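You operate a simulated robot arm through the tools that you are given. There is no shell and no other tool.

Carry out the task below with a simulated robot arm. There is one attempt and no reset: what you move stays moved.

## Task
Clear the display and total the teal and purple notes with ADD.
Fine: work at the side desk; the teal lot goes in the blue tray, the purple lot stays in the stacker; leave ADD on and the total showing.
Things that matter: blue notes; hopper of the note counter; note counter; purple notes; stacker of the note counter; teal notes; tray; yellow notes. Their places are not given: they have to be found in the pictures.

It is judged by the outcome, as a careful person would: the job done as asked, and still so three seconds after it is handed in. It fails if anything else is knocked over, pushed out of place, dropped, spilled or broken.

## Robot
A 7-joint arm with a three-finger gripper, fixed in place. Base frame: the origin is on the floor under the middle of its stand, x ahead of it, y to its left, z up; the work surface is at about z = 750. Units: mm, rad, N and s.
It reaches about 1342 mm from its shoulder. Its first joint turns from -2.897 to 2.897 rad. Payload 2.69 kg.
The tool frame sits at the grasp point between the pads (the TCP): z along the fingers, y along the line on which they close. The tips reach 30 mm beyond it. The gripper opens to 128 mm; its body begins 117 mm behind the TCP.
Orientation is told as [roll, pitch, yaw] about the base's x, y, z axes, in that order, counted from this pose: with the fingers straight down and closing along the base's y, the tool's x points along the base's -x, its y along +y and its z along -z.

## Interface
- The arm moves only by the tool jog_arm. Its argument "series" is a list of rows, each a list of 3 entries, a list of its own where there are three numbers: the shift along the tool's x, y, z in units of 25 mm (1.0 is 25 mm), then the turn, a rotation vector about the tool's x, y, z in units of 4 degrees (1.0 is 4 degrees), then the finger opening in mm, from 0 to 128. In form: [[[x, y, z], [ax, ay, az], fingers], ...]. A call has 1 to 20 rows; each row shifts and turns the commanded pose from where the row before left it, along the tool's axes as they then stand. A call with a number of a shift or a turn outside -1 to 1 is refused whole. Each row takes 0.2 s and may step no farther than 50 mm and 0.15 rad from the row before; otherwise, or with a gripper value out of range, the whole call is refused. Where a pose cannot be reached the arm comes as near as it can. A force on the tool above 40 N (or 10 N above the force at the start of the call, whichever is more), or a blocked arm, ends the call early, and 0.2 s more pass. The fingers move at their own pace (about 127 mm/s each) and stop on an object; they squeeze with about 21 N. The grip force told is the motor's: it shows also when the fingers shut on nothing. Time passes only in rows, and 0.2 s behind the last, so rows that do not move let the fingers close. The reply holds the time, the measured pose of the TCP, the force on the tool along the base axes, the opening and the grip force, in the units named above and with some noise, with the torque about the TCP (base axes, N m) and any sound that the robot's microphone picked up.
- Cameras (640 x 400 px; columns grow to the right, rows downward): "scene" is fixed at [400.4, 498.9, 1488.2]; the picture's right is [-0.77, -0.64, 0.00], its down [-0.43, 0.52, -0.74] and it looks along [0.47, -0.57, -0.68] (base axes); focal length 238 px, centre (320, 200). "wrist" rides on the gripper at [58, 54, -131] in the tool frame; the picture's right is [-0.68, 0.74, 0.00], its down [-0.62, -0.57, -0.55] and it looks along [-0.40, -0.37, 0.84] (tool axes); focal length 234 px, centre (320, 200).
- grab_frame(camera): a new picture of that camera. The clock stands still meanwhile.
- slide_trunk(by): moves the trunk up (or, below 0, down) by that many mm; the arm rides with it, the base frame stays. It gives what a move gives, with no picture.
- point_at(camera, pixels): there is no depth. For up to 12 entries [column, row, z] of the newest picture of that camera ("zoom" is the newest enlarged one), the place [x, y] in the base frame at which the ray of that pixel passes the height z, good to about 2 mm. The clock stands still meanwhile.
- inspect(camera, box): a new picture of the part [left, top, right, bottom] of that camera's present view, enlarged. The clock stands still meanwhile.
- finish_job(): hands the job in; it is judged then, once.

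Leave the gripper open and the arm clear of the work at the hand-in unless told otherwise.

The tools are called as name(argument=value, ...) on one line, values as JSON. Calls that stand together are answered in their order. jog_arm: Moves the arm, as the interface text tells. Its arguments: {"type":"object","properties":{"series":{"type":"array","items":{"type":"array"}}},"required":["series"]} The other tools are called the same way: slide_trunk (by) moves the trunk up or down; grab_frame (camera) takes a picture; point_at (camera, pixels) gives the place at which the rays of pixels pass given heights; inspect (camera, box) takes an enlarged picture of a part of a camera's view; finish_job () hands the job in.

At the start:

```text
time_s: 0.0
tcp_pos: [802.1, 45.4, 1227.7]
tool_rot: [-0.001, 0.0, 0.0]
force: [0.7, -1.2, -0.1]
torque: [0.02, -0.03, 0.0]
grip_width: 128.3
finger_force: 0.1
trunk travel left (down, up): [-150.0, 200.0]
```

scene: 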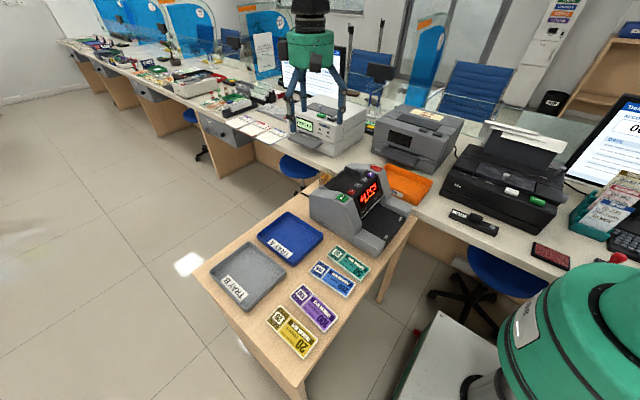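
wrist: 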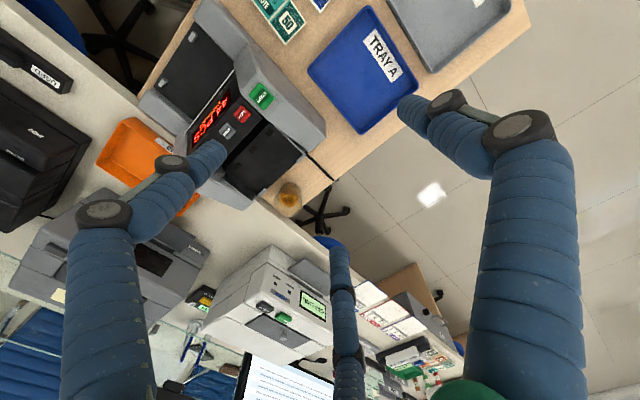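

I see the side desk with the note counter (red display, around pixel 360,205), the blue tray A, the grey tray B, and four bundles of notes. I'll take enlarged pictures of the counter and of the notes.

inspect(camera="scene", box=[290, 150, 450, 250])

inspect(camera="scene", box=[200, 200, 400, 370])

inspect(camera="wrist", box=[130, 0, 330, 220])

```text
4.00 times, centred on (370, 200) of scene
```

zoom: 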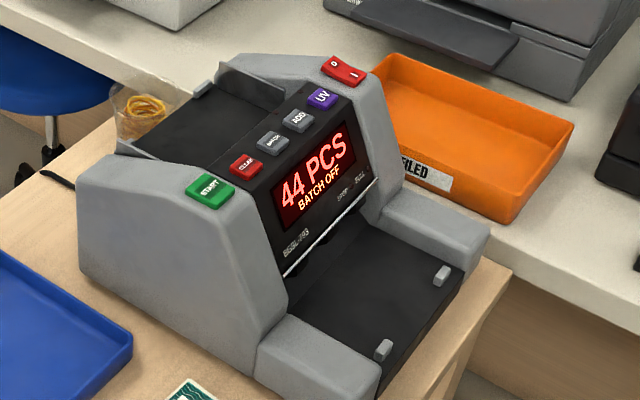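

```text
2.35 times, centred on (300, 285) of scene
```

zoom: 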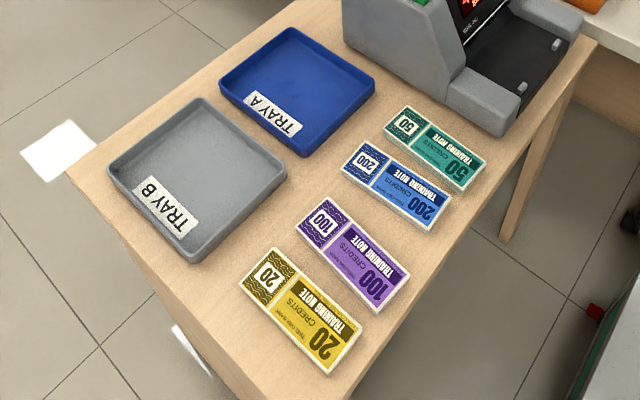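

```text
1.82 times, centred on (230, 110) of wrist
```

zoom: 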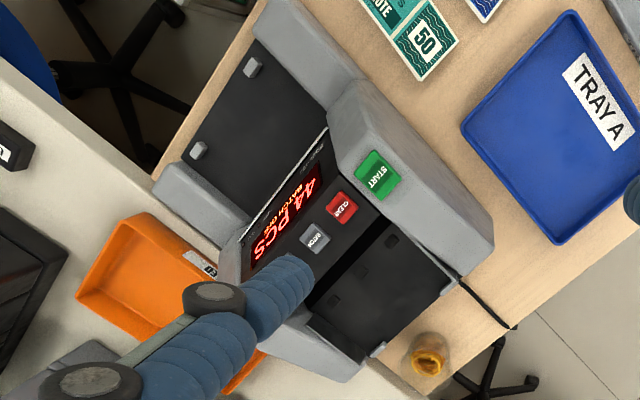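

The display reads "44 PCS / BATCH OFF". The buttons in order are START (green), CLEAR (red), BATCH, ADD, UV (purple), and the power switch is on the far side. I'll locate points on the notes, trays and counter. I need both cameras so I can check the heights.

point_at(camera="scene", pixels=[[336.2, 244.6, 760], [371.1, 268, 760], [360.9, 280.7, 760], [327.2, 254.4, 760], [302.1, 283.7, 760], [338.3, 316.9, 760], [326.8, 333.1, 760], [290.2, 296.5, 760], [342.5, 197.5, 950], [351, 191.5, 950], [363, 180.5, 950], [370, 174.5, 950]])

point_at(camera="wrist", pixels=[[261, 95, 950], [242, 113, 950], [228, 130, 950], [288, 15, 760], [307, 70, 770], [360, 134, 770], [418, 84, 770], [371, 6, 770]])

point_at(camera="scene", pixels=[[342.5, 197.5, 930], [351, 191.5, 930], [363, 180.5, 930], [342.5, 197.5, 900], [351, 191.5, 900], [258, 235, 770], [288, 211, 770], [324, 235, 770], [294, 265, 770]])

```text
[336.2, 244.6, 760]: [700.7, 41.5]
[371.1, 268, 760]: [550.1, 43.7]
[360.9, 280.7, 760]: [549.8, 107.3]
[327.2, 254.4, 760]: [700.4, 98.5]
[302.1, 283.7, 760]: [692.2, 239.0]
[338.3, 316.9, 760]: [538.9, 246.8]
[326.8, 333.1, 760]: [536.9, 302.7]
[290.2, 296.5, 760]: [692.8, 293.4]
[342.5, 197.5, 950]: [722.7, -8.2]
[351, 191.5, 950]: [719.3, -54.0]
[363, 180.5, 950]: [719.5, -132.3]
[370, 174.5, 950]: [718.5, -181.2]
```

```text
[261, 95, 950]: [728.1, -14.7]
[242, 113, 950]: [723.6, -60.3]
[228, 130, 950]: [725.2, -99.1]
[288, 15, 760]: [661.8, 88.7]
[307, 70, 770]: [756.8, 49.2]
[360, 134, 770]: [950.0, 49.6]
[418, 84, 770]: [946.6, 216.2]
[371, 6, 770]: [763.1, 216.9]
```

```text
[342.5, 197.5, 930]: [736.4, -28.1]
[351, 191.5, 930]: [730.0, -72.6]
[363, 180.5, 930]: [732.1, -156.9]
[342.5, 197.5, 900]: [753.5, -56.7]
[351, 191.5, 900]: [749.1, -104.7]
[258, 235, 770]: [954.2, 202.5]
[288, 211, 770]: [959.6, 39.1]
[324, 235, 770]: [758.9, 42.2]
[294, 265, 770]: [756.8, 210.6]
```

START sits at about (725, -12, 945), with CLEAR, BATCH and ADD further along -y. The counter lies along the axes: stacker toward the robot, hopper on the far side. I'll zoom into the hopper and the stacker with both cameras.

inspect(camera="wrist", box=[200, 80, 330, 220])

inspect(camera="wrist", box=[130, 0, 260, 140])

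inspect(camera="scene", box=[305, 160, 375, 210])

inspect(camera="scene", box=[345, 190, 425, 260])

```text
2.86 times, centred on (265, 150) of wrist
```

zoom: 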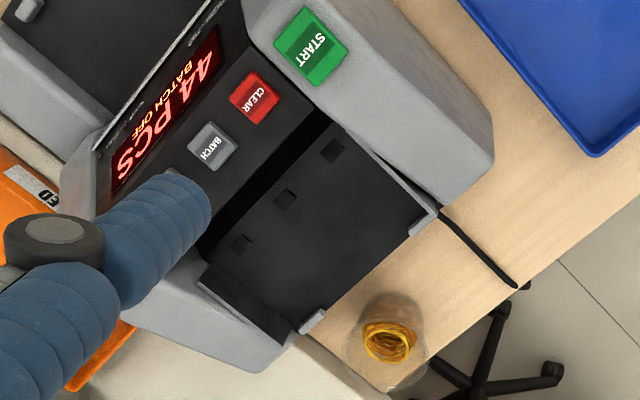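

```text
2.86 times, centred on (195, 70) of wrist
```

zoom: 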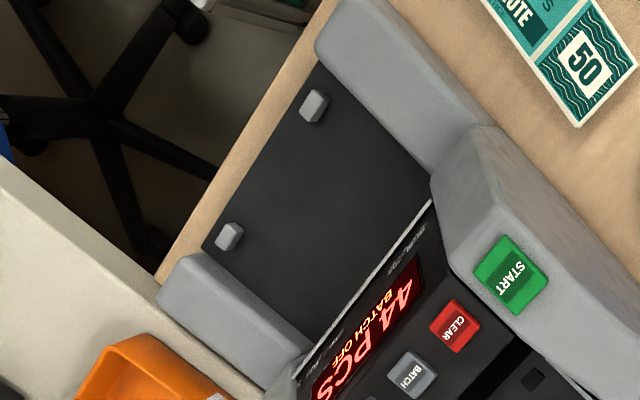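

```text
8.00 times, centred on (340, 185) of scene
```

zoom: 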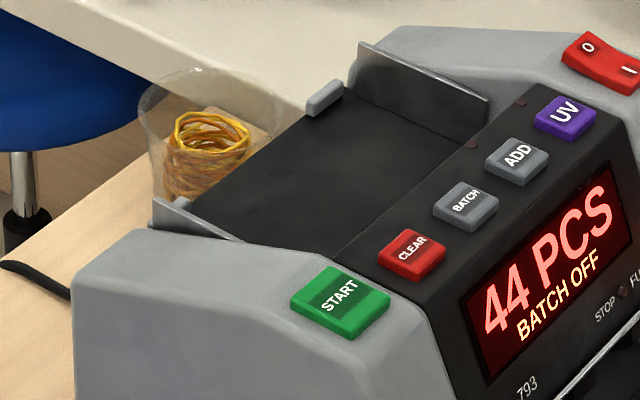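

```text
5.71 times, centred on (385, 225) of scene
```

zoom: 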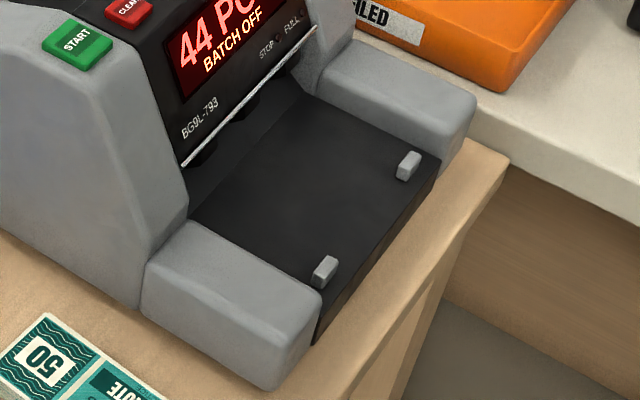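

The hopper is the dark plate behind the button panel, with two side guides and small end stops. The stacker is the low dark tray in front, with two little stop tabs. A jar of rubber bands stands behind the hopper and I must stay clear of it. I'll move the arm back toward the robot and lower, to view the stacker from a second angle.

jog_arm(series=[[[1, 0, 0.5], [0, 0, 0], 128], [[1, 0, 0.5], [0, 0, 0], 128], [[1, 0, 0.5], [0, 0, 0], 128], [[1, 0, 0.5], [0, 0, 0], 128], [[1, 0, 0.5], [0, 0, 0], 128], [[1, 0, 0.5], [0, 0, 0], 128], [[1, 0, 0.5], [0, 0, 0], 128], [[1, 0, 0.5], [0, 0, 0], 128], [[1, 0, 0.5], [0, 0, 0], 128], [[1, 0, 0.5], [0, 0, 0], 128]])

grab_frame(camera="wrist")

grab_frame(camera="scene")

```text
time_s: 2.2
tcp_pos: [551.8, 45.5, 1102.0]
tool_rot: [0.0, 0.0, 0.001]
force: [0.3, -0.6, -0.7]
torque: [0.02, 0.04, 0.01]
grip_width: 127.8
finger_force: 0.1
trunk travel left (down, up): [-150.0, 200.0]
```

```text
taken
```

wrist: 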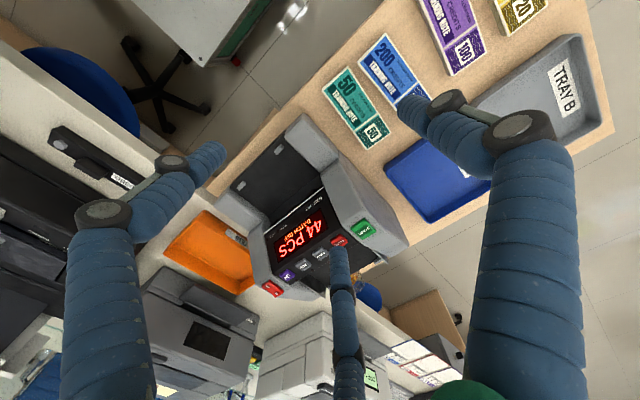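

```text
taken
```

scene: 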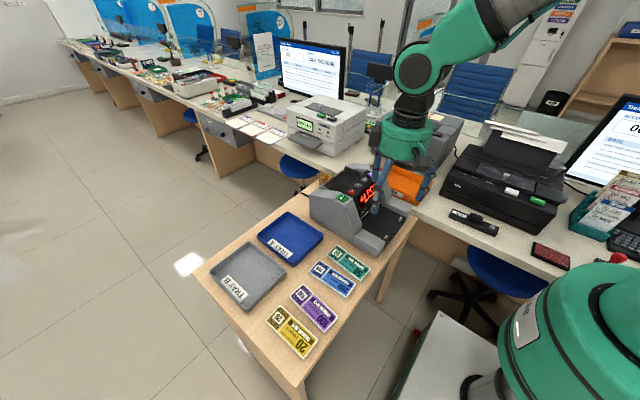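

From here the wrist camera sees the stacker and button panel clear of the fingers. I'll zoom in on them for a second set of sight lines.

inspect(camera="wrist", box=[200, 100, 420, 300])

inspect(camera="wrist", box=[300, 0, 480, 150])

```text
2.00 times, centred on (310, 200) of wrist
```

zoom: 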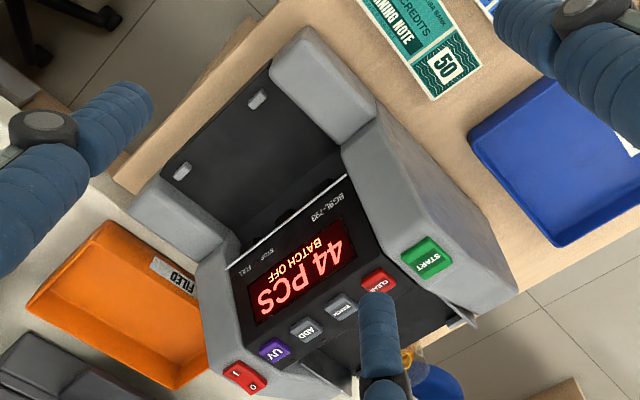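

```text
2.67 times, centred on (390, 75) of wrist
```

zoom: 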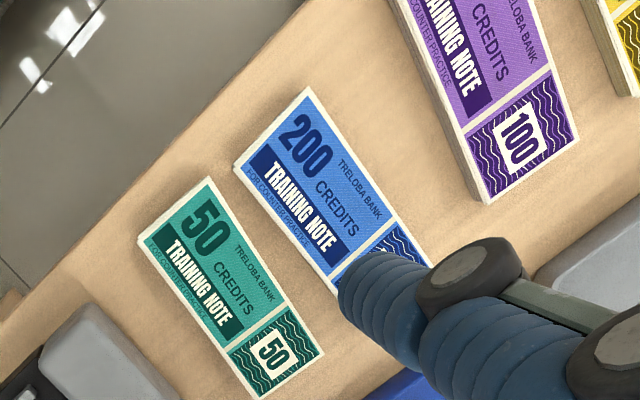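

I'll match the same features in both cameras at two heights each to get the true heights of the buttons, the stacker tabs and the teal bundle.

point_at(camera="wrist", pixels=[[362.5, 228.5, 940], [362.5, 228.5, 960], [338.5, 241.5, 940], [320, 253.5, 940], [303, 265, 940], [303, 265, 960], [287, 275, 940], [278.5, 149, 820], [278.5, 149, 800], [241.5, 185.5, 820], [241.5, 185.5, 800]])

point_at(camera="scene", pixels=[[342.7, 197.5, 940], [342.7, 197.5, 960], [351.6, 191.2, 940], [358.2, 185.6, 940], [364.7, 180, 940], [364.7, 180, 960], [370.6, 174.5, 940], [385.9, 236.9, 820], [385.9, 236.9, 800], [400.4, 218.9, 820], [400.4, 218.9, 800]])

point_at(camera="wrist", pixels=[[348.1, 66.8, 750], [348.1, 66.8, 770], [322.6, 91.9, 750], [322.6, 91.9, 770], [391.9, 131.9, 750], [391.9, 131.9, 770], [366.8, 149.2, 750], [366.8, 149.2, 770]])

point_at(camera="scene", pixels=[[336.2, 244.6, 750], [336.2, 244.6, 770], [371.1, 268, 750], [371.1, 268, 770], [360.9, 280.7, 750], [360.9, 280.7, 770], [327.2, 254.4, 750], [327.2, 254.4, 770]])

```text
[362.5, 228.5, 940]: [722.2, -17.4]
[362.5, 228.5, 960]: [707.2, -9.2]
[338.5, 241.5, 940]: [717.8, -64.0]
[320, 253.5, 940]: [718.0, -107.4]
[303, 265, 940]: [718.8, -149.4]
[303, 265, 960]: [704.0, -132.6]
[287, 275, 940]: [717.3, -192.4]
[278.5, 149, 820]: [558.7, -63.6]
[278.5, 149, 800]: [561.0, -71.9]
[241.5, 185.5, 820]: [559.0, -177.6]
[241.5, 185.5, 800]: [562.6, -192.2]
```

```text
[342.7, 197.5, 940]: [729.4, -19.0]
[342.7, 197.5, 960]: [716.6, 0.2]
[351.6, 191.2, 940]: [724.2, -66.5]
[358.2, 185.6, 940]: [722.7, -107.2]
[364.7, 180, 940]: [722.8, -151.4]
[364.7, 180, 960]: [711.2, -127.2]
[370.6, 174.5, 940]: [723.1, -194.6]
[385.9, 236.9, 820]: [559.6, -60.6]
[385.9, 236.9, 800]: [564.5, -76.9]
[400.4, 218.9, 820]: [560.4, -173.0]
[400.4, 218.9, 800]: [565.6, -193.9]
```

```text
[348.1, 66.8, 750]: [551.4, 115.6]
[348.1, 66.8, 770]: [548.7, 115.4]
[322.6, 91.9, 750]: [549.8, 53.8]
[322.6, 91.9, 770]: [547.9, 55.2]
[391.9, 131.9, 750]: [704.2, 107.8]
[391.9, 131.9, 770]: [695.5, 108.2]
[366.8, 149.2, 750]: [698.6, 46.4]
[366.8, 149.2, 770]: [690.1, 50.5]
```

```text
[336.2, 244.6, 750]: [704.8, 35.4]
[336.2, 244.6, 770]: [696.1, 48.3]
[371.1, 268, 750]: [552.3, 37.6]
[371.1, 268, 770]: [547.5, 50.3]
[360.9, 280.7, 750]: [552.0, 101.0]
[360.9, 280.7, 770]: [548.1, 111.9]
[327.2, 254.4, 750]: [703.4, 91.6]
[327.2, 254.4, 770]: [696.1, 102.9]
```

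The buttons come out at x≈720, z≈943: START y≈-17, CLEAR y≈-64, BATCH y≈-106, ADD y≈-147. Before poking anything I want to see how the three fingers close, so I'll shut the gripper in the air and look.

jog_arm(series=[[[0, 0, 0], [0, 0, 0], 60], [[0, 0, 0], [0, 0, 0], 60], [[0, 0, 0], [0, 0, 0], 60], [[0, 0, 0], [0, 0, 0], 60]])

grab_frame(camera="wrist")

jog_arm(series=[[[0, 0, 0], [0, 0, 0], 0], [[0, 0, 0], [0, 0, 0], 0], [[0, 0, 0], [0, 0, 0], 0], [[0, 0, 0], [0, 0, 0], 0]])

grab_frame(camera="wrist")

inspect(camera="scene", box=[340, 100, 480, 220])

```text
time_s: 3.2
tcp_pos: [553.1, 44.9, 1102.1]
tool_rot: [-0.001, 0.001, 0.0]
force: [-0.1, 0.3, 0.4]
torque: [0.01, -0.03, 0.01]
grip_width: 59.9
finger_force: 0.2
trunk travel left (down, up): [-150.0, 200.0]
```

```text
taken
```

wrist: 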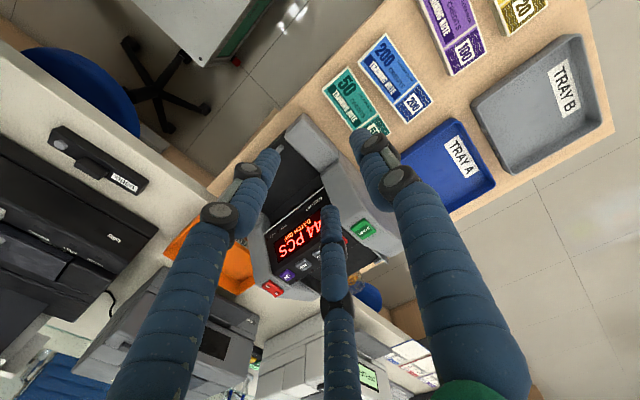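

```text
time_s: 4.2
tcp_pos: [552.1, 43.6, 1102.0]
tool_rot: [0.0, 0.0, 0.001]
force: [-1.0, 0.3, -0.2]
torque: [0.0, -0.03, -0.02]
grip_width: 2.3
finger_force: 20.8
trunk travel left (down, up): [-150.0, 200.0]
```

```text
taken
```

wrist: 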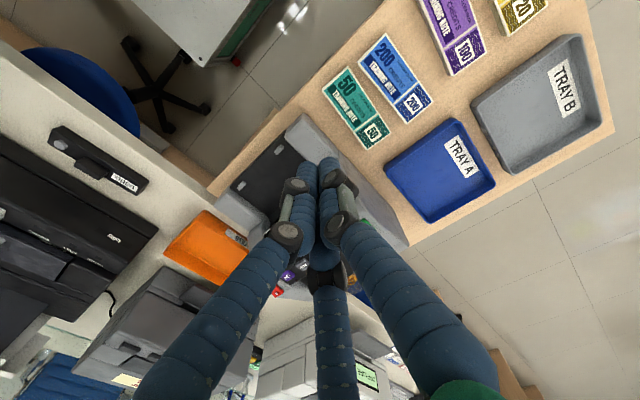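

```text
3.33 times, centred on (410, 160) of scene
```

zoom: 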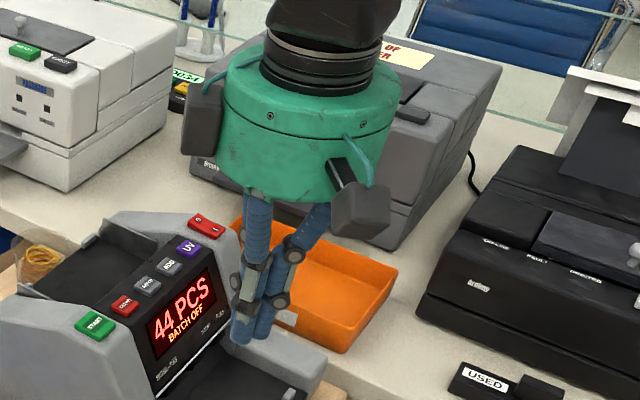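

The fingers close radially into a tight cluster about 40 mm across, which is small enough to press one button at a time. I'll keep it closed, move above CLEAR (722, -64), stop about 20 mm above it and check the alignment.

jog_arm(series=[[[-0.971, -0.623, 0], [0, 0, 0], 0], [[-0.971, -0.623, 0], [0, 0, 0], 0], [[-0.971, -0.623, 0], [0, 0, 0], 0], [[-0.971, -0.623, 0], [0, 0, 0], 0], [[-0.971, -0.623, 0], [0, 0, 0], 0], [[-0.971, -0.623, 0], [0, 0, 0], 0], [[-0.971, -0.623, 0], [0, 0, 0], 0], [[0, 0, 0.84], [0, 0, 0], 0], [[0, 0, 0.84], [0, 0, 0], 0], [[0, 0, 0.84], [0, 0, 0], 0], [[0, 0, 0.84], [0, 0, 0], 0], [[0, 0, 0.84], [0, 0, 0], 0]])

inspect(camera="scene", box=[305, 150, 395, 215])

grab_frame(camera="wrist")

```text
time_s: 6.8
tcp_pos: [725.0, -64.3, 997.7]
tool_rot: [0.0, 0.0, 0.0]
force: [0.5, -0.2, -0.6]
torque: [-0.01, 0.02, -0.02]
grip_width: 2.3
finger_force: 20.6
trunk travel left (down, up): [-150.0, 200.0]
```

```text
6.15 times, centred on (350, 182) of scene
```

zoom: 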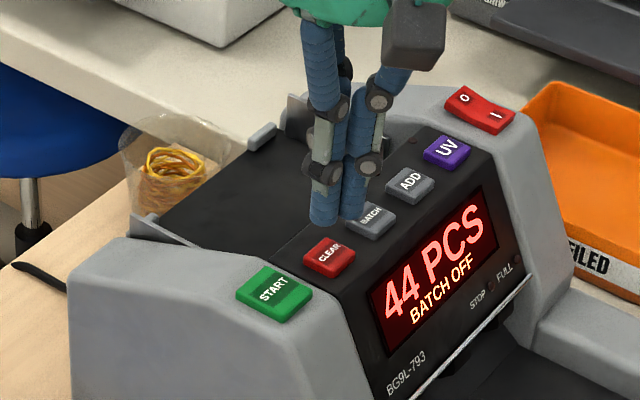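

```text
taken
```

wrist: 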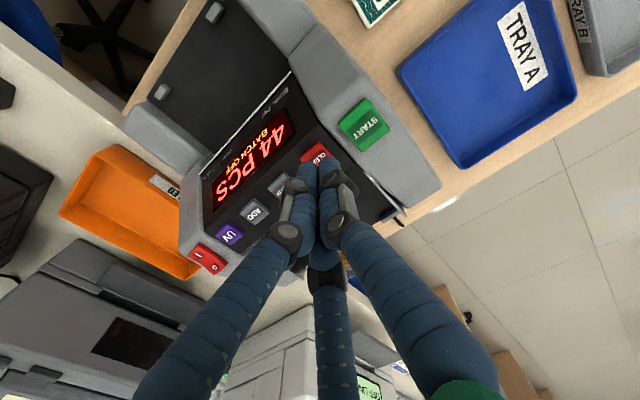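

The tips hang close to CLEAR. I'll re-triangulate the visible buttons from this closer wrist view (START at 364,125, ADD at 255,212, UV at 229,234) against the scene zoom.

point_at(camera="wrist", pixels=[[364, 125, 935], [364, 125, 945], [255, 212, 935], [255, 212, 945], [229, 234, 935], [229, 234, 945]])

inspect(camera="scene", box=[330, 160, 386, 205])

inspect(camera="wrist", box=[190, 80, 400, 260])

```text
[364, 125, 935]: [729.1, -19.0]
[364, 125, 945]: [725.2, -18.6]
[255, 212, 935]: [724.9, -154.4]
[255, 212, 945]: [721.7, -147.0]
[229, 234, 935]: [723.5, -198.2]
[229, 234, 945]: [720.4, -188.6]
```

```text
8.89 times, centred on (358, 182) of scene
```

zoom: 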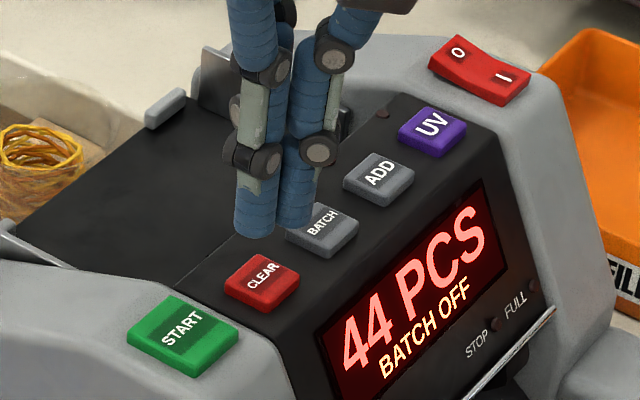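

```text
2.22 times, centred on (295, 170) of wrist
```

zoom: 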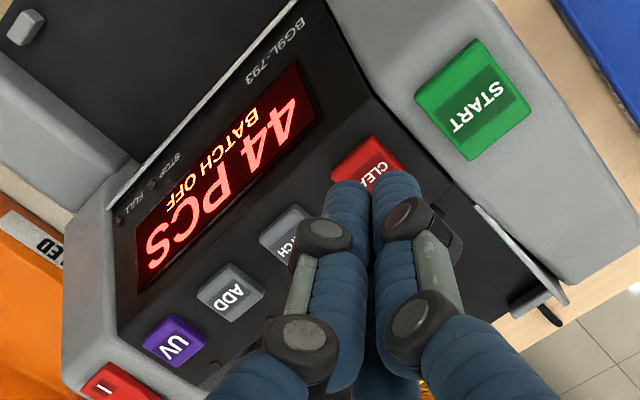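

grab_frame(camera="scene")

point_at(camera="wrist", pixels=[[363.9, 125, 940], [363.9, 125, 950], [318, 156.5, 940], [318, 156.5, 950], [255.4, 211.4, 940], [255.4, 211.4, 950], [230.1, 233.5, 940], [230.1, 233.5, 950]])

point_at(camera="scene", pixels=[[342.5, 197, 940], [342.5, 197, 950], [351.6, 191, 940], [351.6, 191, 950], [364.75, 179.2, 940], [364.75, 179.2, 950], [370.6, 173.8, 940], [370.6, 173.8, 950]])

```text
taken
```

scene: 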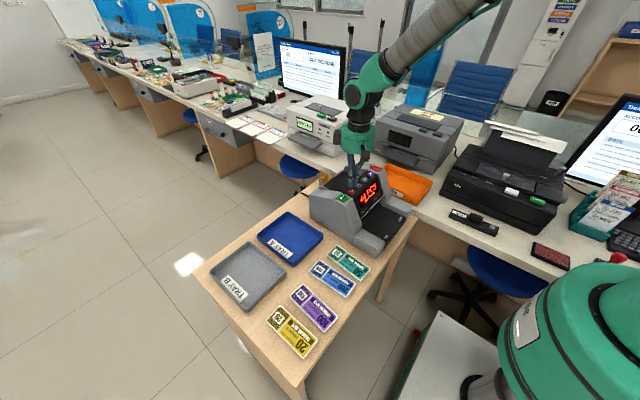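

```text
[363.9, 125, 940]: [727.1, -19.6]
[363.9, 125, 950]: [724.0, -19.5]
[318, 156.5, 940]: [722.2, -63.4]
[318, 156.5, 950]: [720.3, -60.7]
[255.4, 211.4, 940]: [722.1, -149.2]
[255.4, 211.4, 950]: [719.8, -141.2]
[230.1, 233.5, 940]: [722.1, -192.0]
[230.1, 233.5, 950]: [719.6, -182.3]
```

```text
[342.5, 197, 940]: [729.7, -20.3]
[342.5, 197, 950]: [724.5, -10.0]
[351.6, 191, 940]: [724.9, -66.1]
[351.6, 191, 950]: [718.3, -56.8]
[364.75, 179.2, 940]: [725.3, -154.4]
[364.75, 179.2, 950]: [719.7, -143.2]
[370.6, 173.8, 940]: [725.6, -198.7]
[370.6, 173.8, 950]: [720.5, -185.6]
```

CLEAR is at about (722, -62, 944). I'll move the tips down onto it in small steps and watch the force.

jog_arm(series=[[[0.05, 0.06, 0.35], [0, 0, 0], 0], [[0, 0, 0.35], [0, 0, 0], 0], [[0, 0, 0.12], [0, 0, 0], 0], [[0, 0, 0.12], [0, 0, 0], 0]])

inspect(camera="scene", box=[330, 160, 386, 205])

```text
time_s: 7.8
tcp_pos: [721.8, -62.1, 973.1]
tool_rot: [0.001, 0.0, 0.001]
force: [-0.4, -0.3, 0.8]
torque: [-0.02, 0.0, -0.02]
grip_width: 2.5
finger_force: 20.6
trunk travel left (down, up): [-150.0, 200.0]
```

```text
8.89 times, centred on (358, 182) of scene
```

zoom: 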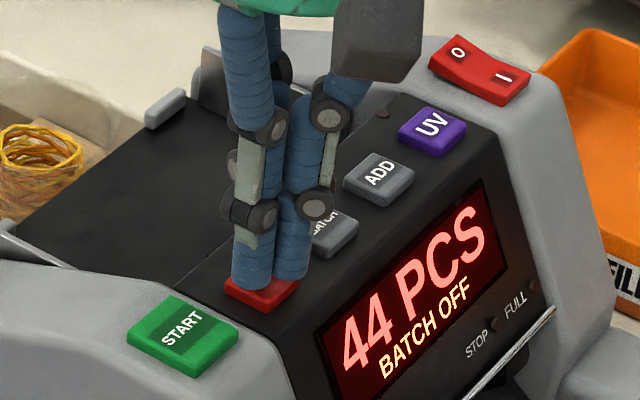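

The tips now sit right over CLEAR and are not pressing yet. I'll continue down in 2 mm steps.

jog_arm(series=[[[0, 0, 0.08], [0, 0, 0], 0], [[0, 0, 0.08], [0, 0, 0], 0]])

inspect(camera="scene", box=[330, 160, 386, 205])

```text
time_s: 8.4
tcp_pos: [723.1, -61.4, 970.2]
tool_rot: [0.0, 0.0, -0.001]
force: [0.7, 0.5, 0.0]
torque: [0.0, -0.02, -0.02]
grip_width: 2.5
finger_force: 20.9
trunk travel left (down, up): [-150.0, 200.0]
```

```text
8.89 times, centred on (358, 182) of scene
```

zoom: 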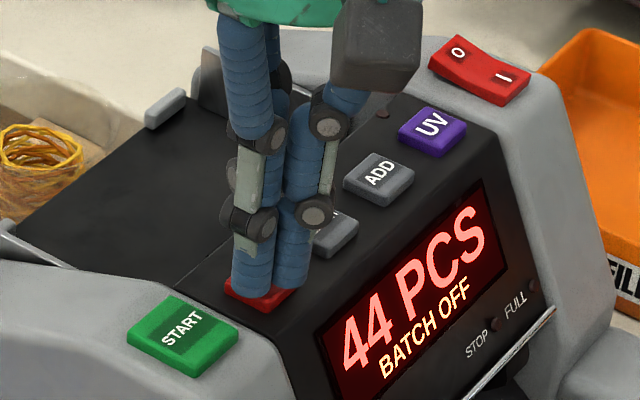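

There is no force yet, so I'll go on in 2 mm steps.

jog_arm(series=[[[0, 0, 0.08], [0, 0, 0], 0], [[0, 0, 0.08], [0, 0, 0], 0]])

inspect(camera="scene", box=[330, 160, 386, 205])

```text
time_s: 9.0
tcp_pos: [721.9, -63.1, 965.9]
tool_rot: [0.0, -0.001, 0.0]
force: [-0.4, -0.5, -0.4]
torque: [0.0, -0.04, 0.04]
grip_width: 2.7
finger_force: 20.8
trunk travel left (down, up): [-150.0, 200.0]
```

```text
8.89 times, centred on (358, 182) of scene
```

zoom: 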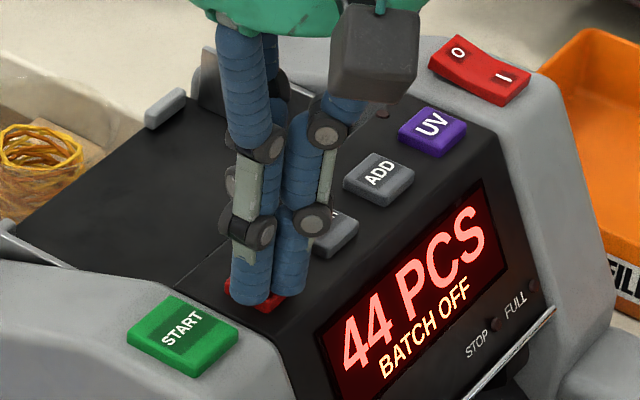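

Still no contact, so the closed tips reach a little less than stated. I'll continue carefully.

jog_arm(series=[[[0, 0, 0.08], [0, 0, 0], 0], [[0, 0, 0.08], [0, 0, 0], 0]])

inspect(camera="scene", box=[330, 160, 386, 205])

inspect(camera="wrist", box=[220, 80, 400, 260])

```text
time_s: 9.6
tcp_pos: [721.7, -61.5, 961.5]
tool_rot: [-0.001, -0.001, 0.001]
force: [-0.2, 0.4, 1.5]
torque: [0.0, -0.03, 0.01]
grip_width: 2.2
finger_force: 20.9
trunk travel left (down, up): [-150.0, 200.0]
heard: click
```

```text
8.89 times, centred on (358, 182) of scene
```

zoom: 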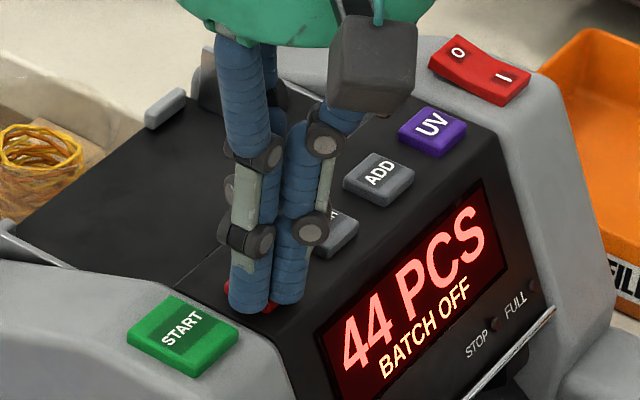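

```text
2.22 times, centred on (310, 170) of wrist
```

zoom: 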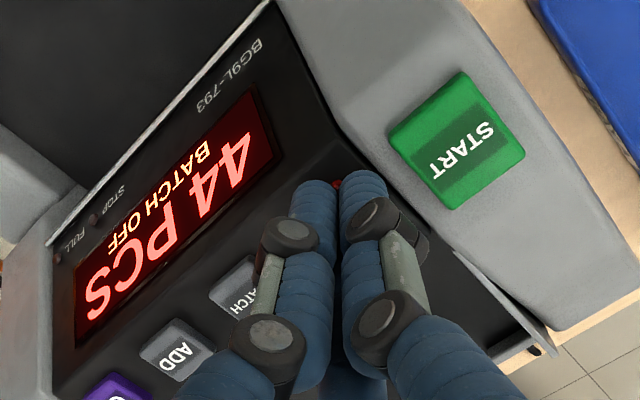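

A click was heard. I'll rise and read the display.

jog_arm(series=[[[0, 0, -0.3], [0, 0, 0], 0], [[0, 0, -0.6], [0, 0, 0], 0], [[0, 0, -0.6], [0, 0, 0], 0]])

inspect(camera="scene", box=[330, 160, 386, 205])

```text
time_s: 10.4
tcp_pos: [720.6, -63.2, 1000.6]
tool_rot: [-0.001, 0.001, 0.0]
force: [-0.4, 0.7, -0.7]
torque: [0.01, -0.01, 0.03]
grip_width: 2.3
finger_force: 20.9
trunk travel left (down, up): [-150.0, 200.0]
```

```text
8.89 times, centred on (358, 182) of scene
```

zoom: 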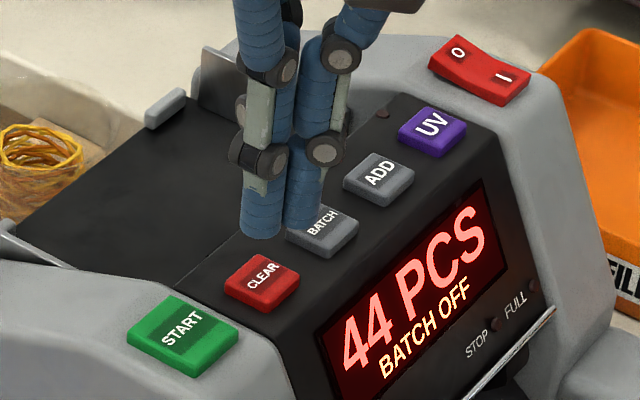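

The click was heard but the display still reads 44 PCS. The press may have been too shallow, or the display needs the button held. I'll press again slightly deeper and hold.

jog_arm(series=[[[0, 0, 0.5], [0, 0, 0], 0], [[0, 0, 0.5], [0, 0, 0], 0], [[0, 0, 0.5], [0, 0, 0], 0], [[0, 0, 0.06], [0, 0, 0], 0], [[0, 0, 0.06], [0, 0, 0], 0], [[0, 0, 0], [0, 0, 0], 0]])

inspect(camera="scene", box=[330, 160, 386, 205])

```text
time_s: 11.8
tcp_pos: [722.9, -62.0, 958.2]
tool_rot: [-0.001, 0.0, 0.001]
force: [-0.6, 1.3, 5.3]
torque: [0.02, 0.0, -0.02]
grip_width: 6.1
finger_force: 31.7
trunk travel left (down, up): [-150.0, 200.0]
heard: click
```

```text
8.89 times, centred on (358, 182) of scene
```

zoom: 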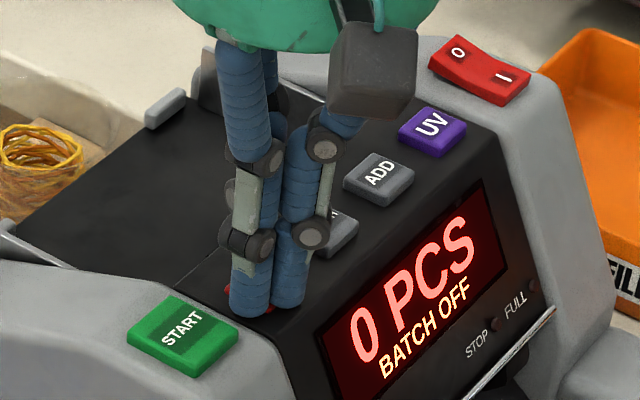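

The display now reads "0 PCS / BATCH OFF", so CLEAR registered. I'll rise, move to ADD (722, -147), hover and check.

jog_arm(series=[[[0, 0, -0.6], [0, 0, 0], 0], [[0, 0, -0.6], [0, 0, 0], 0], [[0, 0, -0.42], [0, 0, 0], 0], [[0, -0.85, 0], [0, 0, 0], 0], [[0, -0.85, 0], [0, 0, 0], 0], [[0, -0.85, 0], [0, 0, 0], 0], [[0, -0.85, 0], [0, 0, 0], 0], [[0, 0, 0.6], [0, 0, 0], 0], [[0, 0, 0.4], [0, 0, 0], 0]])

inspect(camera="scene", box=[330, 150, 386, 195])

inspect(camera="wrist", box=[220, 80, 400, 260])

```text
time_s: 13.8
tcp_pos: [721.4, -146.8, 975.1]
tool_rot: [0.001, -0.001, 0.0]
force: [-0.3, 0.3, -0.2]
torque: [0.03, 0.0, 0.0]
grip_width: 2.3
finger_force: 31.5
trunk travel left (down, up): [-150.0, 200.0]
```

```text
8.89 times, centred on (358, 172) of scene
```

zoom: 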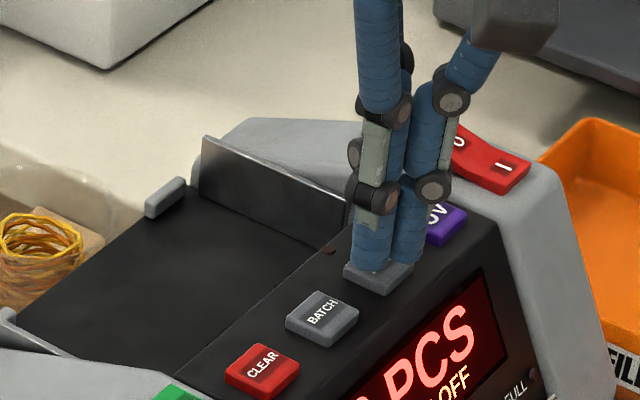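

```text
2.22 times, centred on (310, 170) of wrist
```

zoom: 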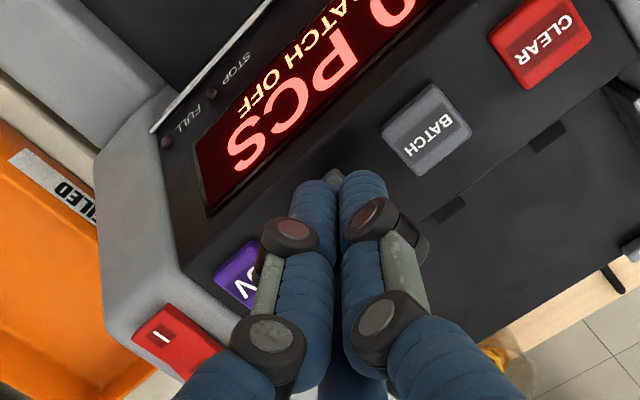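

The tips are right over ADD. I'll press to the same depth as CLEAR and read the display.

jog_arm(series=[[[0, 0.06, 0.3], [0, 0, 0], 0], [[0, 0, 0.2], [0, 0, 0], 0], [[0, 0, 0.08], [0, 0, 0], 0], [[0, 0, 0.07], [0, 0, 0], 0], [[0, 0, 0], [0, 0, 0], 0]])

inspect(camera="scene", box=[330, 160, 386, 205])

```text
time_s: 15.0
tcp_pos: [723.0, -145.5, 958.2]
tool_rot: [0.001, -0.001, -0.001]
force: [1.9, 2.0, 6.7]
torque: [0.01, -0.08, 0.03]
grip_width: 6.3
finger_force: 31.6
trunk travel left (down, up): [-150.0, 200.0]
heard: click
```

```text
8.89 times, centred on (358, 182) of scene
```

zoom: 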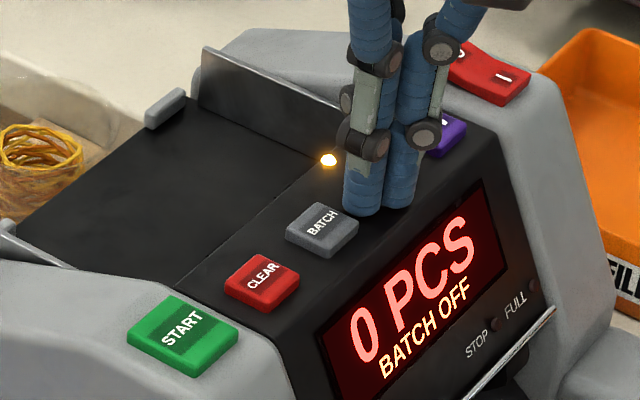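

The amber lamp by ADD is now lit and the display reads "0 PCS", so ADD is on. I'll rise well clear and move toward the teal notes, looking at the hopper on the way.

jog_arm(series=[[[0, 0, -0.6], [0, 0, 0], 0], [[0, 0, -1], [0, 0, 0], 0], [[0, 0, -1], [0, 0, 0], 0], [[0, 0, -1], [0, 0, 0], 0], [[0, 0, -1], [0, 0, 0], 0], [[0, 1, -1], [0, 0, 0], 60], [[0, 1, -1], [0, 0, 0], 128], [[0, 1, -1], [0, 0, 0], 128], [[0, 1, 0], [0, 0, 0], 128], [[0, 1, 0], [0, 0, 0], 128]])

grab_frame(camera="wrist")

inspect(camera="scene", box=[305, 150, 395, 215])

```text
time_s: 17.2
tcp_pos: [722.1, -20.4, 1148.5]
tool_rot: [0.001, 0.001, 0.0]
force: [0.1, 0.0, -0.1]
torque: [0.0, 0.0, 0.04]
grip_width: 127.8
finger_force: 0.0
trunk travel left (down, up): [-150.0, 200.0]
```

```text
taken
```

wrist: 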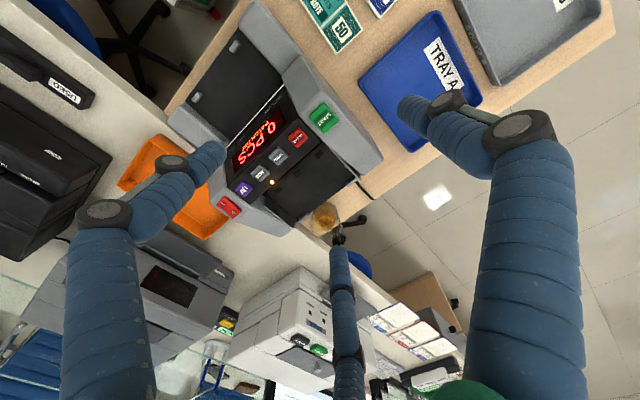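

```text
6.15 times, centred on (350, 182) of scene
```

zoom: 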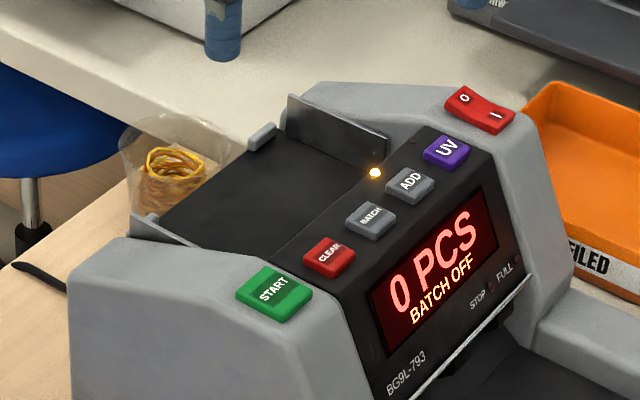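

"0 PCS / BATCH OFF" with the ADD lamp lit. The hopper is in full view of both cameras now. I'll zoom in with the wrist camera to measure it.

inspect(camera="wrist", box=[220, 90, 390, 240])

inspect(camera="scene", box=[315, 160, 371, 205])

```text
2.67 times, centred on (305, 165) of wrist
```

zoom: 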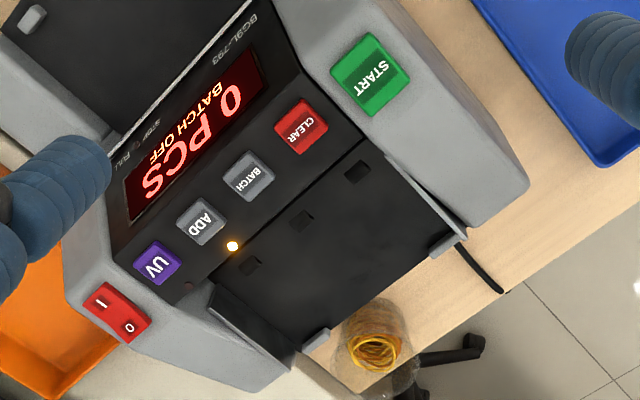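

```text
8.89 times, centred on (343, 182) of scene
```

zoom: 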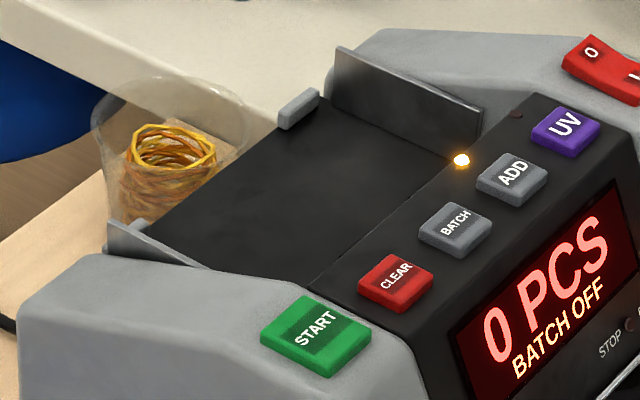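

inspect(camera="wrist", box=[265, 135, 365, 235])

grab_frame(camera="scene")

point_at(camera="wrist", pixels=[[303.5, 217.4, 880], [303.5, 217.4, 920], [303.5, 217.4, 950], [351.1, 181.9, 880], [351.1, 181.9, 920], [351.1, 181.9, 950]])

point_at(camera="scene", pixels=[[340.5, 171.9, 880], [340.5, 171.9, 920], [340.5, 171.9, 950], [344.9, 164.9, 920], [344.9, 164.9, 950], [361.2, 171.5, 920], [361.2, 171.5, 950]])

```text
4.00 times, centred on (315, 185) of wrist
```

zoom: 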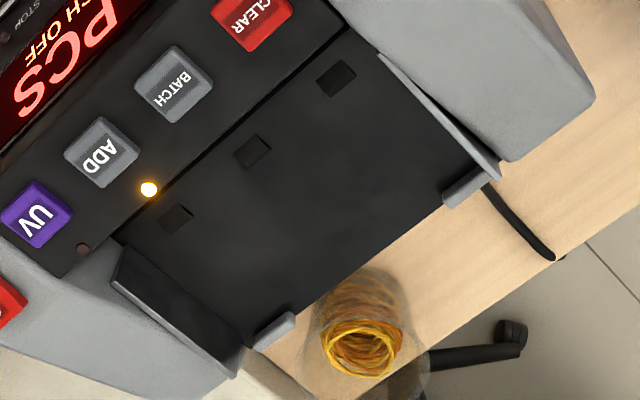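

```text
taken
```

scene: 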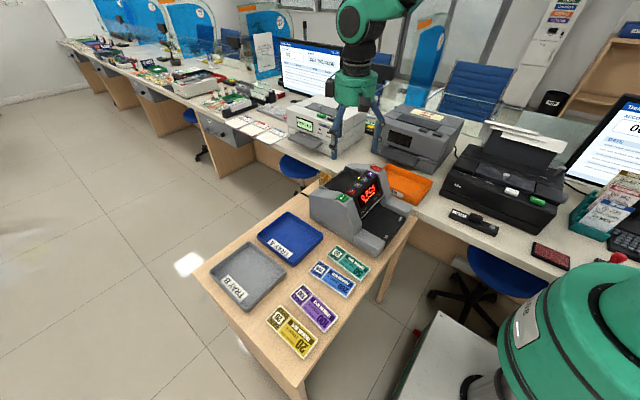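

```text
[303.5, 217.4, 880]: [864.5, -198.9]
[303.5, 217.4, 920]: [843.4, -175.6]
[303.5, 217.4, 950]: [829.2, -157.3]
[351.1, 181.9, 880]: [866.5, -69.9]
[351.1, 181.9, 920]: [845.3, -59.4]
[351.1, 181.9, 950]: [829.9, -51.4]
```

```text
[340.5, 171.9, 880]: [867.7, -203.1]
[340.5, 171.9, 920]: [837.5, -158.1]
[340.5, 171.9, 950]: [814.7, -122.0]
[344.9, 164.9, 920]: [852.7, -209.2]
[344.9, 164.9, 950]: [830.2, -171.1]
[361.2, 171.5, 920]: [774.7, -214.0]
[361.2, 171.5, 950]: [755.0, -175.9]
```

point_at(camera="wrist", pixels=[[272.25, 182.25, 920], [272.25, 182.25, 950], [295, 229.5, 900], [295, 229.5, 940], [264, 206.25, 900], [264, 206.25, 940], [361.25, 179.5, 900], [361.25, 179.5, 940], [329.5, 148, 900], [329.5, 148, 940]])

point_at(camera="scene", pixels=[[358.86, 177.5, 920], [358.86, 177.5, 950], [344.9, 164.9, 900], [344.9, 164.9, 940], [361.2, 171.5, 900], [361.2, 171.5, 940], [319.2, 184.5, 900], [319.2, 184.5, 940], [341.6, 191.8, 900], [341.6, 191.8, 940]])

point_at(camera="wrist", pixels=[[346, 187.5, 870], [299.5, 220, 870], [319, 154.5, 870], [319, 154.5, 920], [298, 172.5, 870], [298, 172.5, 920], [278.75, 190, 870], [278.75, 190, 920], [321, 142, 920], [262.5, 195, 920]])

```text
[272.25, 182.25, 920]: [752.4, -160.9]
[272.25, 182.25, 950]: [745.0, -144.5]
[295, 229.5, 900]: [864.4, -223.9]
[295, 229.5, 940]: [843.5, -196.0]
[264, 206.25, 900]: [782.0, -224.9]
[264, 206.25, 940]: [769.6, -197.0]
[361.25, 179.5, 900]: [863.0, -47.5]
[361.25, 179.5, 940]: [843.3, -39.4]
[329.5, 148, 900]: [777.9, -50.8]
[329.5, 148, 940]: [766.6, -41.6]
```

```text
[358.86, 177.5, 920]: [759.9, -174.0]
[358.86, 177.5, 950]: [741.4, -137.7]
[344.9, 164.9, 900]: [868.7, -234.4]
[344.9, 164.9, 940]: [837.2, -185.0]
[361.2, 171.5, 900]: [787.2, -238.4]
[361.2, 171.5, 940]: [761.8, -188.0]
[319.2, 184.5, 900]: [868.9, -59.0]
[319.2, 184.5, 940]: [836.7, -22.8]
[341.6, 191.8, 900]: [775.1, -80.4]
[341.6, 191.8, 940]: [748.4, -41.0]
```

```text
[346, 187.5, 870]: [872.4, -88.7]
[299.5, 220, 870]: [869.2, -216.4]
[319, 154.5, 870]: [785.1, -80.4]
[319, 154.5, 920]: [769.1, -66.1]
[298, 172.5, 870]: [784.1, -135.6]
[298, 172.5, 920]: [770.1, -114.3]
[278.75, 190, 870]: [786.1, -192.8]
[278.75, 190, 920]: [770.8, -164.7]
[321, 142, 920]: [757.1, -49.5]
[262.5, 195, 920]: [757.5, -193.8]
```

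Measured: the hopper pocket runs from x≈755 to 862 and y≈-207 to -46. Its floor is near z≈880, its guides reach z≈920, the panel edge behind the buttons is at x≈750, z≈940, and the end tabs are at x≈861. The notes will fit with their long side along y. Next I'll move over the teal notes for a close look before grasping.

jog_arm(series=[[[0.976, 0.88, 0], [0, 0, 0], 128], [[0.976, 0.88, 0], [0, 0, 0], 128], [[0.976, 0.88, 0], [0, 0, 0], 128], [[0.976, 0.88, 0], [0, 0, 0], 128], [[0.976, 0.88, 0], [0, 0, 0], 128], [[0, 0, 0.94], [0, 0, 0], 128], [[0, 0, 0.94], [0, 0, 0], 128], [[0, 0, 0.94], [0, 0, 0], 128], [[0, 0, 0.94], [0, 0, 0], 128], [[0, 0, 0.94], [0, 0, 0], 128], [[0, 0, 0.94], [0, 0, 0], 128], [[0, 0, 0.94], [0, 0, 0], 128]])

grab_frame(camera="wrist")

grab_frame(camera="scene")

```text
time_s: 19.8
tcp_pos: [599.9, 89.8, 981.4]
tool_rot: [-0.001, 0.0, 0.001]
force: [-0.3, -0.1, -0.3]
torque: [0.04, 0.0, -0.02]
grip_width: 128.0
finger_force: 0.0
trunk travel left (down, up): [-150.0, 200.0]
```

```text
taken
```

wrist: 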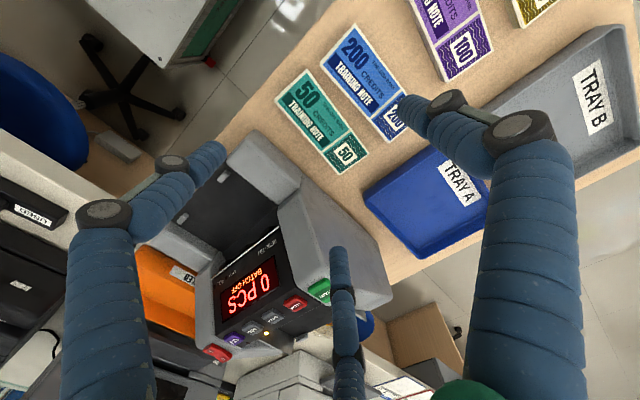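

```text
taken
```

scene: 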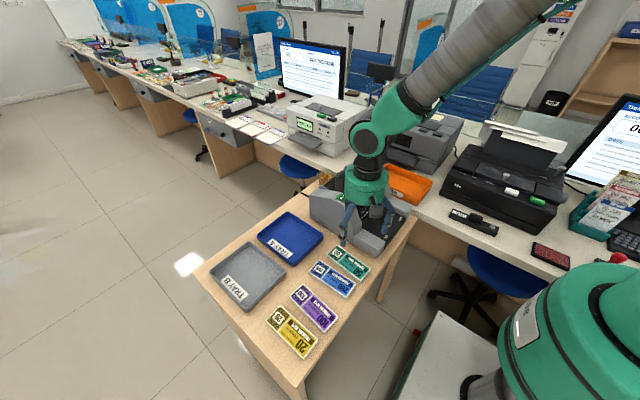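

I have a good oblique view of the notes and the counter side. I'll zoom on the teal and blue notes and the counter edge, then on the stacker.

inspect(camera="wrist", box=[250, 10, 420, 190])

inspect(camera="wrist", box=[160, 120, 300, 260])

inspect(camera="scene", box=[300, 230, 380, 300])

```text
2.22 times, centred on (335, 100) of wrist
```

zoom: 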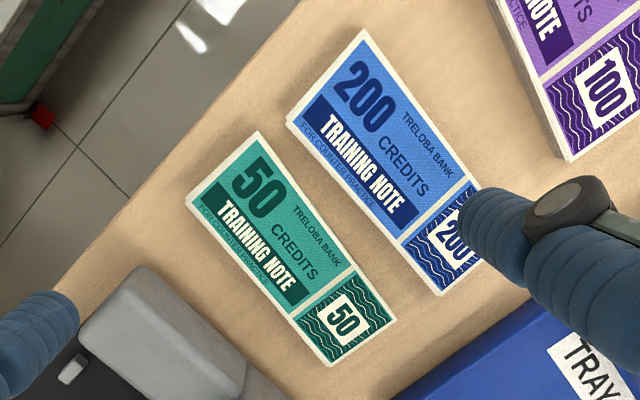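

```text
2.86 times, centred on (230, 190) of wrist
```

zoom: 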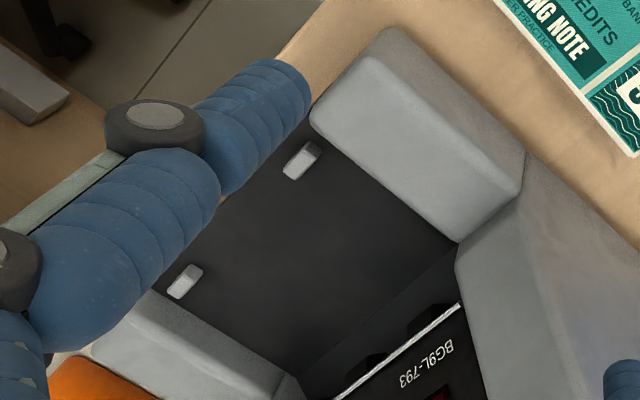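

```text
5.71 times, centred on (340, 265) of scene
```

zoom: 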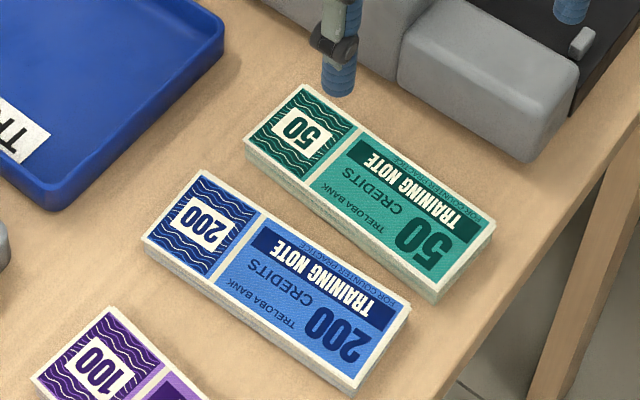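

point_at(camera="wrist", pixels=[[369.7, 152.7, 755], [369.7, 152.7, 775], [340, 174.8, 755], [340, 174.8, 775], [307.1, 68.9, 755], [307.1, 68.9, 775], [274.6, 101.8, 755], [274.6, 101.8, 775], [354.4, 23, 765], [319.7, 64.9, 765], [389, 144.1, 765], [446.3, 82, 765]])

point_at(camera="scene", pixels=[[327.2, 254.1, 755], [327.2, 254.1, 775], [337, 244.5, 755], [337, 244.5, 775], [359.6, 280.9, 755], [359.6, 280.9, 775], [370.6, 268.9, 755], [370.6, 268.9, 775], [319.5, 259.7, 765], [309, 271.1, 765], [355.6, 283.4, 765], [345.3, 296.7, 765]])

```text
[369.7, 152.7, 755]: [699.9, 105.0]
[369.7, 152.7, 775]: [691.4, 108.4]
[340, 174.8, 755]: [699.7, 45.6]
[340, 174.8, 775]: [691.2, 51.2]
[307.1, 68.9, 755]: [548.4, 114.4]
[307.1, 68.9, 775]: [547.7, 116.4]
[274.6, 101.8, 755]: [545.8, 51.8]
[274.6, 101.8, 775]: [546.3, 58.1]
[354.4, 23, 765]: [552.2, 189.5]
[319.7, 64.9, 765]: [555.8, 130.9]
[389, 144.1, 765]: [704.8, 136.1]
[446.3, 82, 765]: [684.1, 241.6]
```

```text
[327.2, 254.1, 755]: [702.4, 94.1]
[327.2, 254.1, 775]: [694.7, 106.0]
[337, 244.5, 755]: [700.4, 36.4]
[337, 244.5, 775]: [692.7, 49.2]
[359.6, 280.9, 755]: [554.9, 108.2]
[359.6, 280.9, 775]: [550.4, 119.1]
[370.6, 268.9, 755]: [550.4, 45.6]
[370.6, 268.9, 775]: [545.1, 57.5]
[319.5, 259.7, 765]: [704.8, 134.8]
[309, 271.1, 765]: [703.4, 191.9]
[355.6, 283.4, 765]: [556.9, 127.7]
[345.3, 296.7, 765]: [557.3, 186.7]
```

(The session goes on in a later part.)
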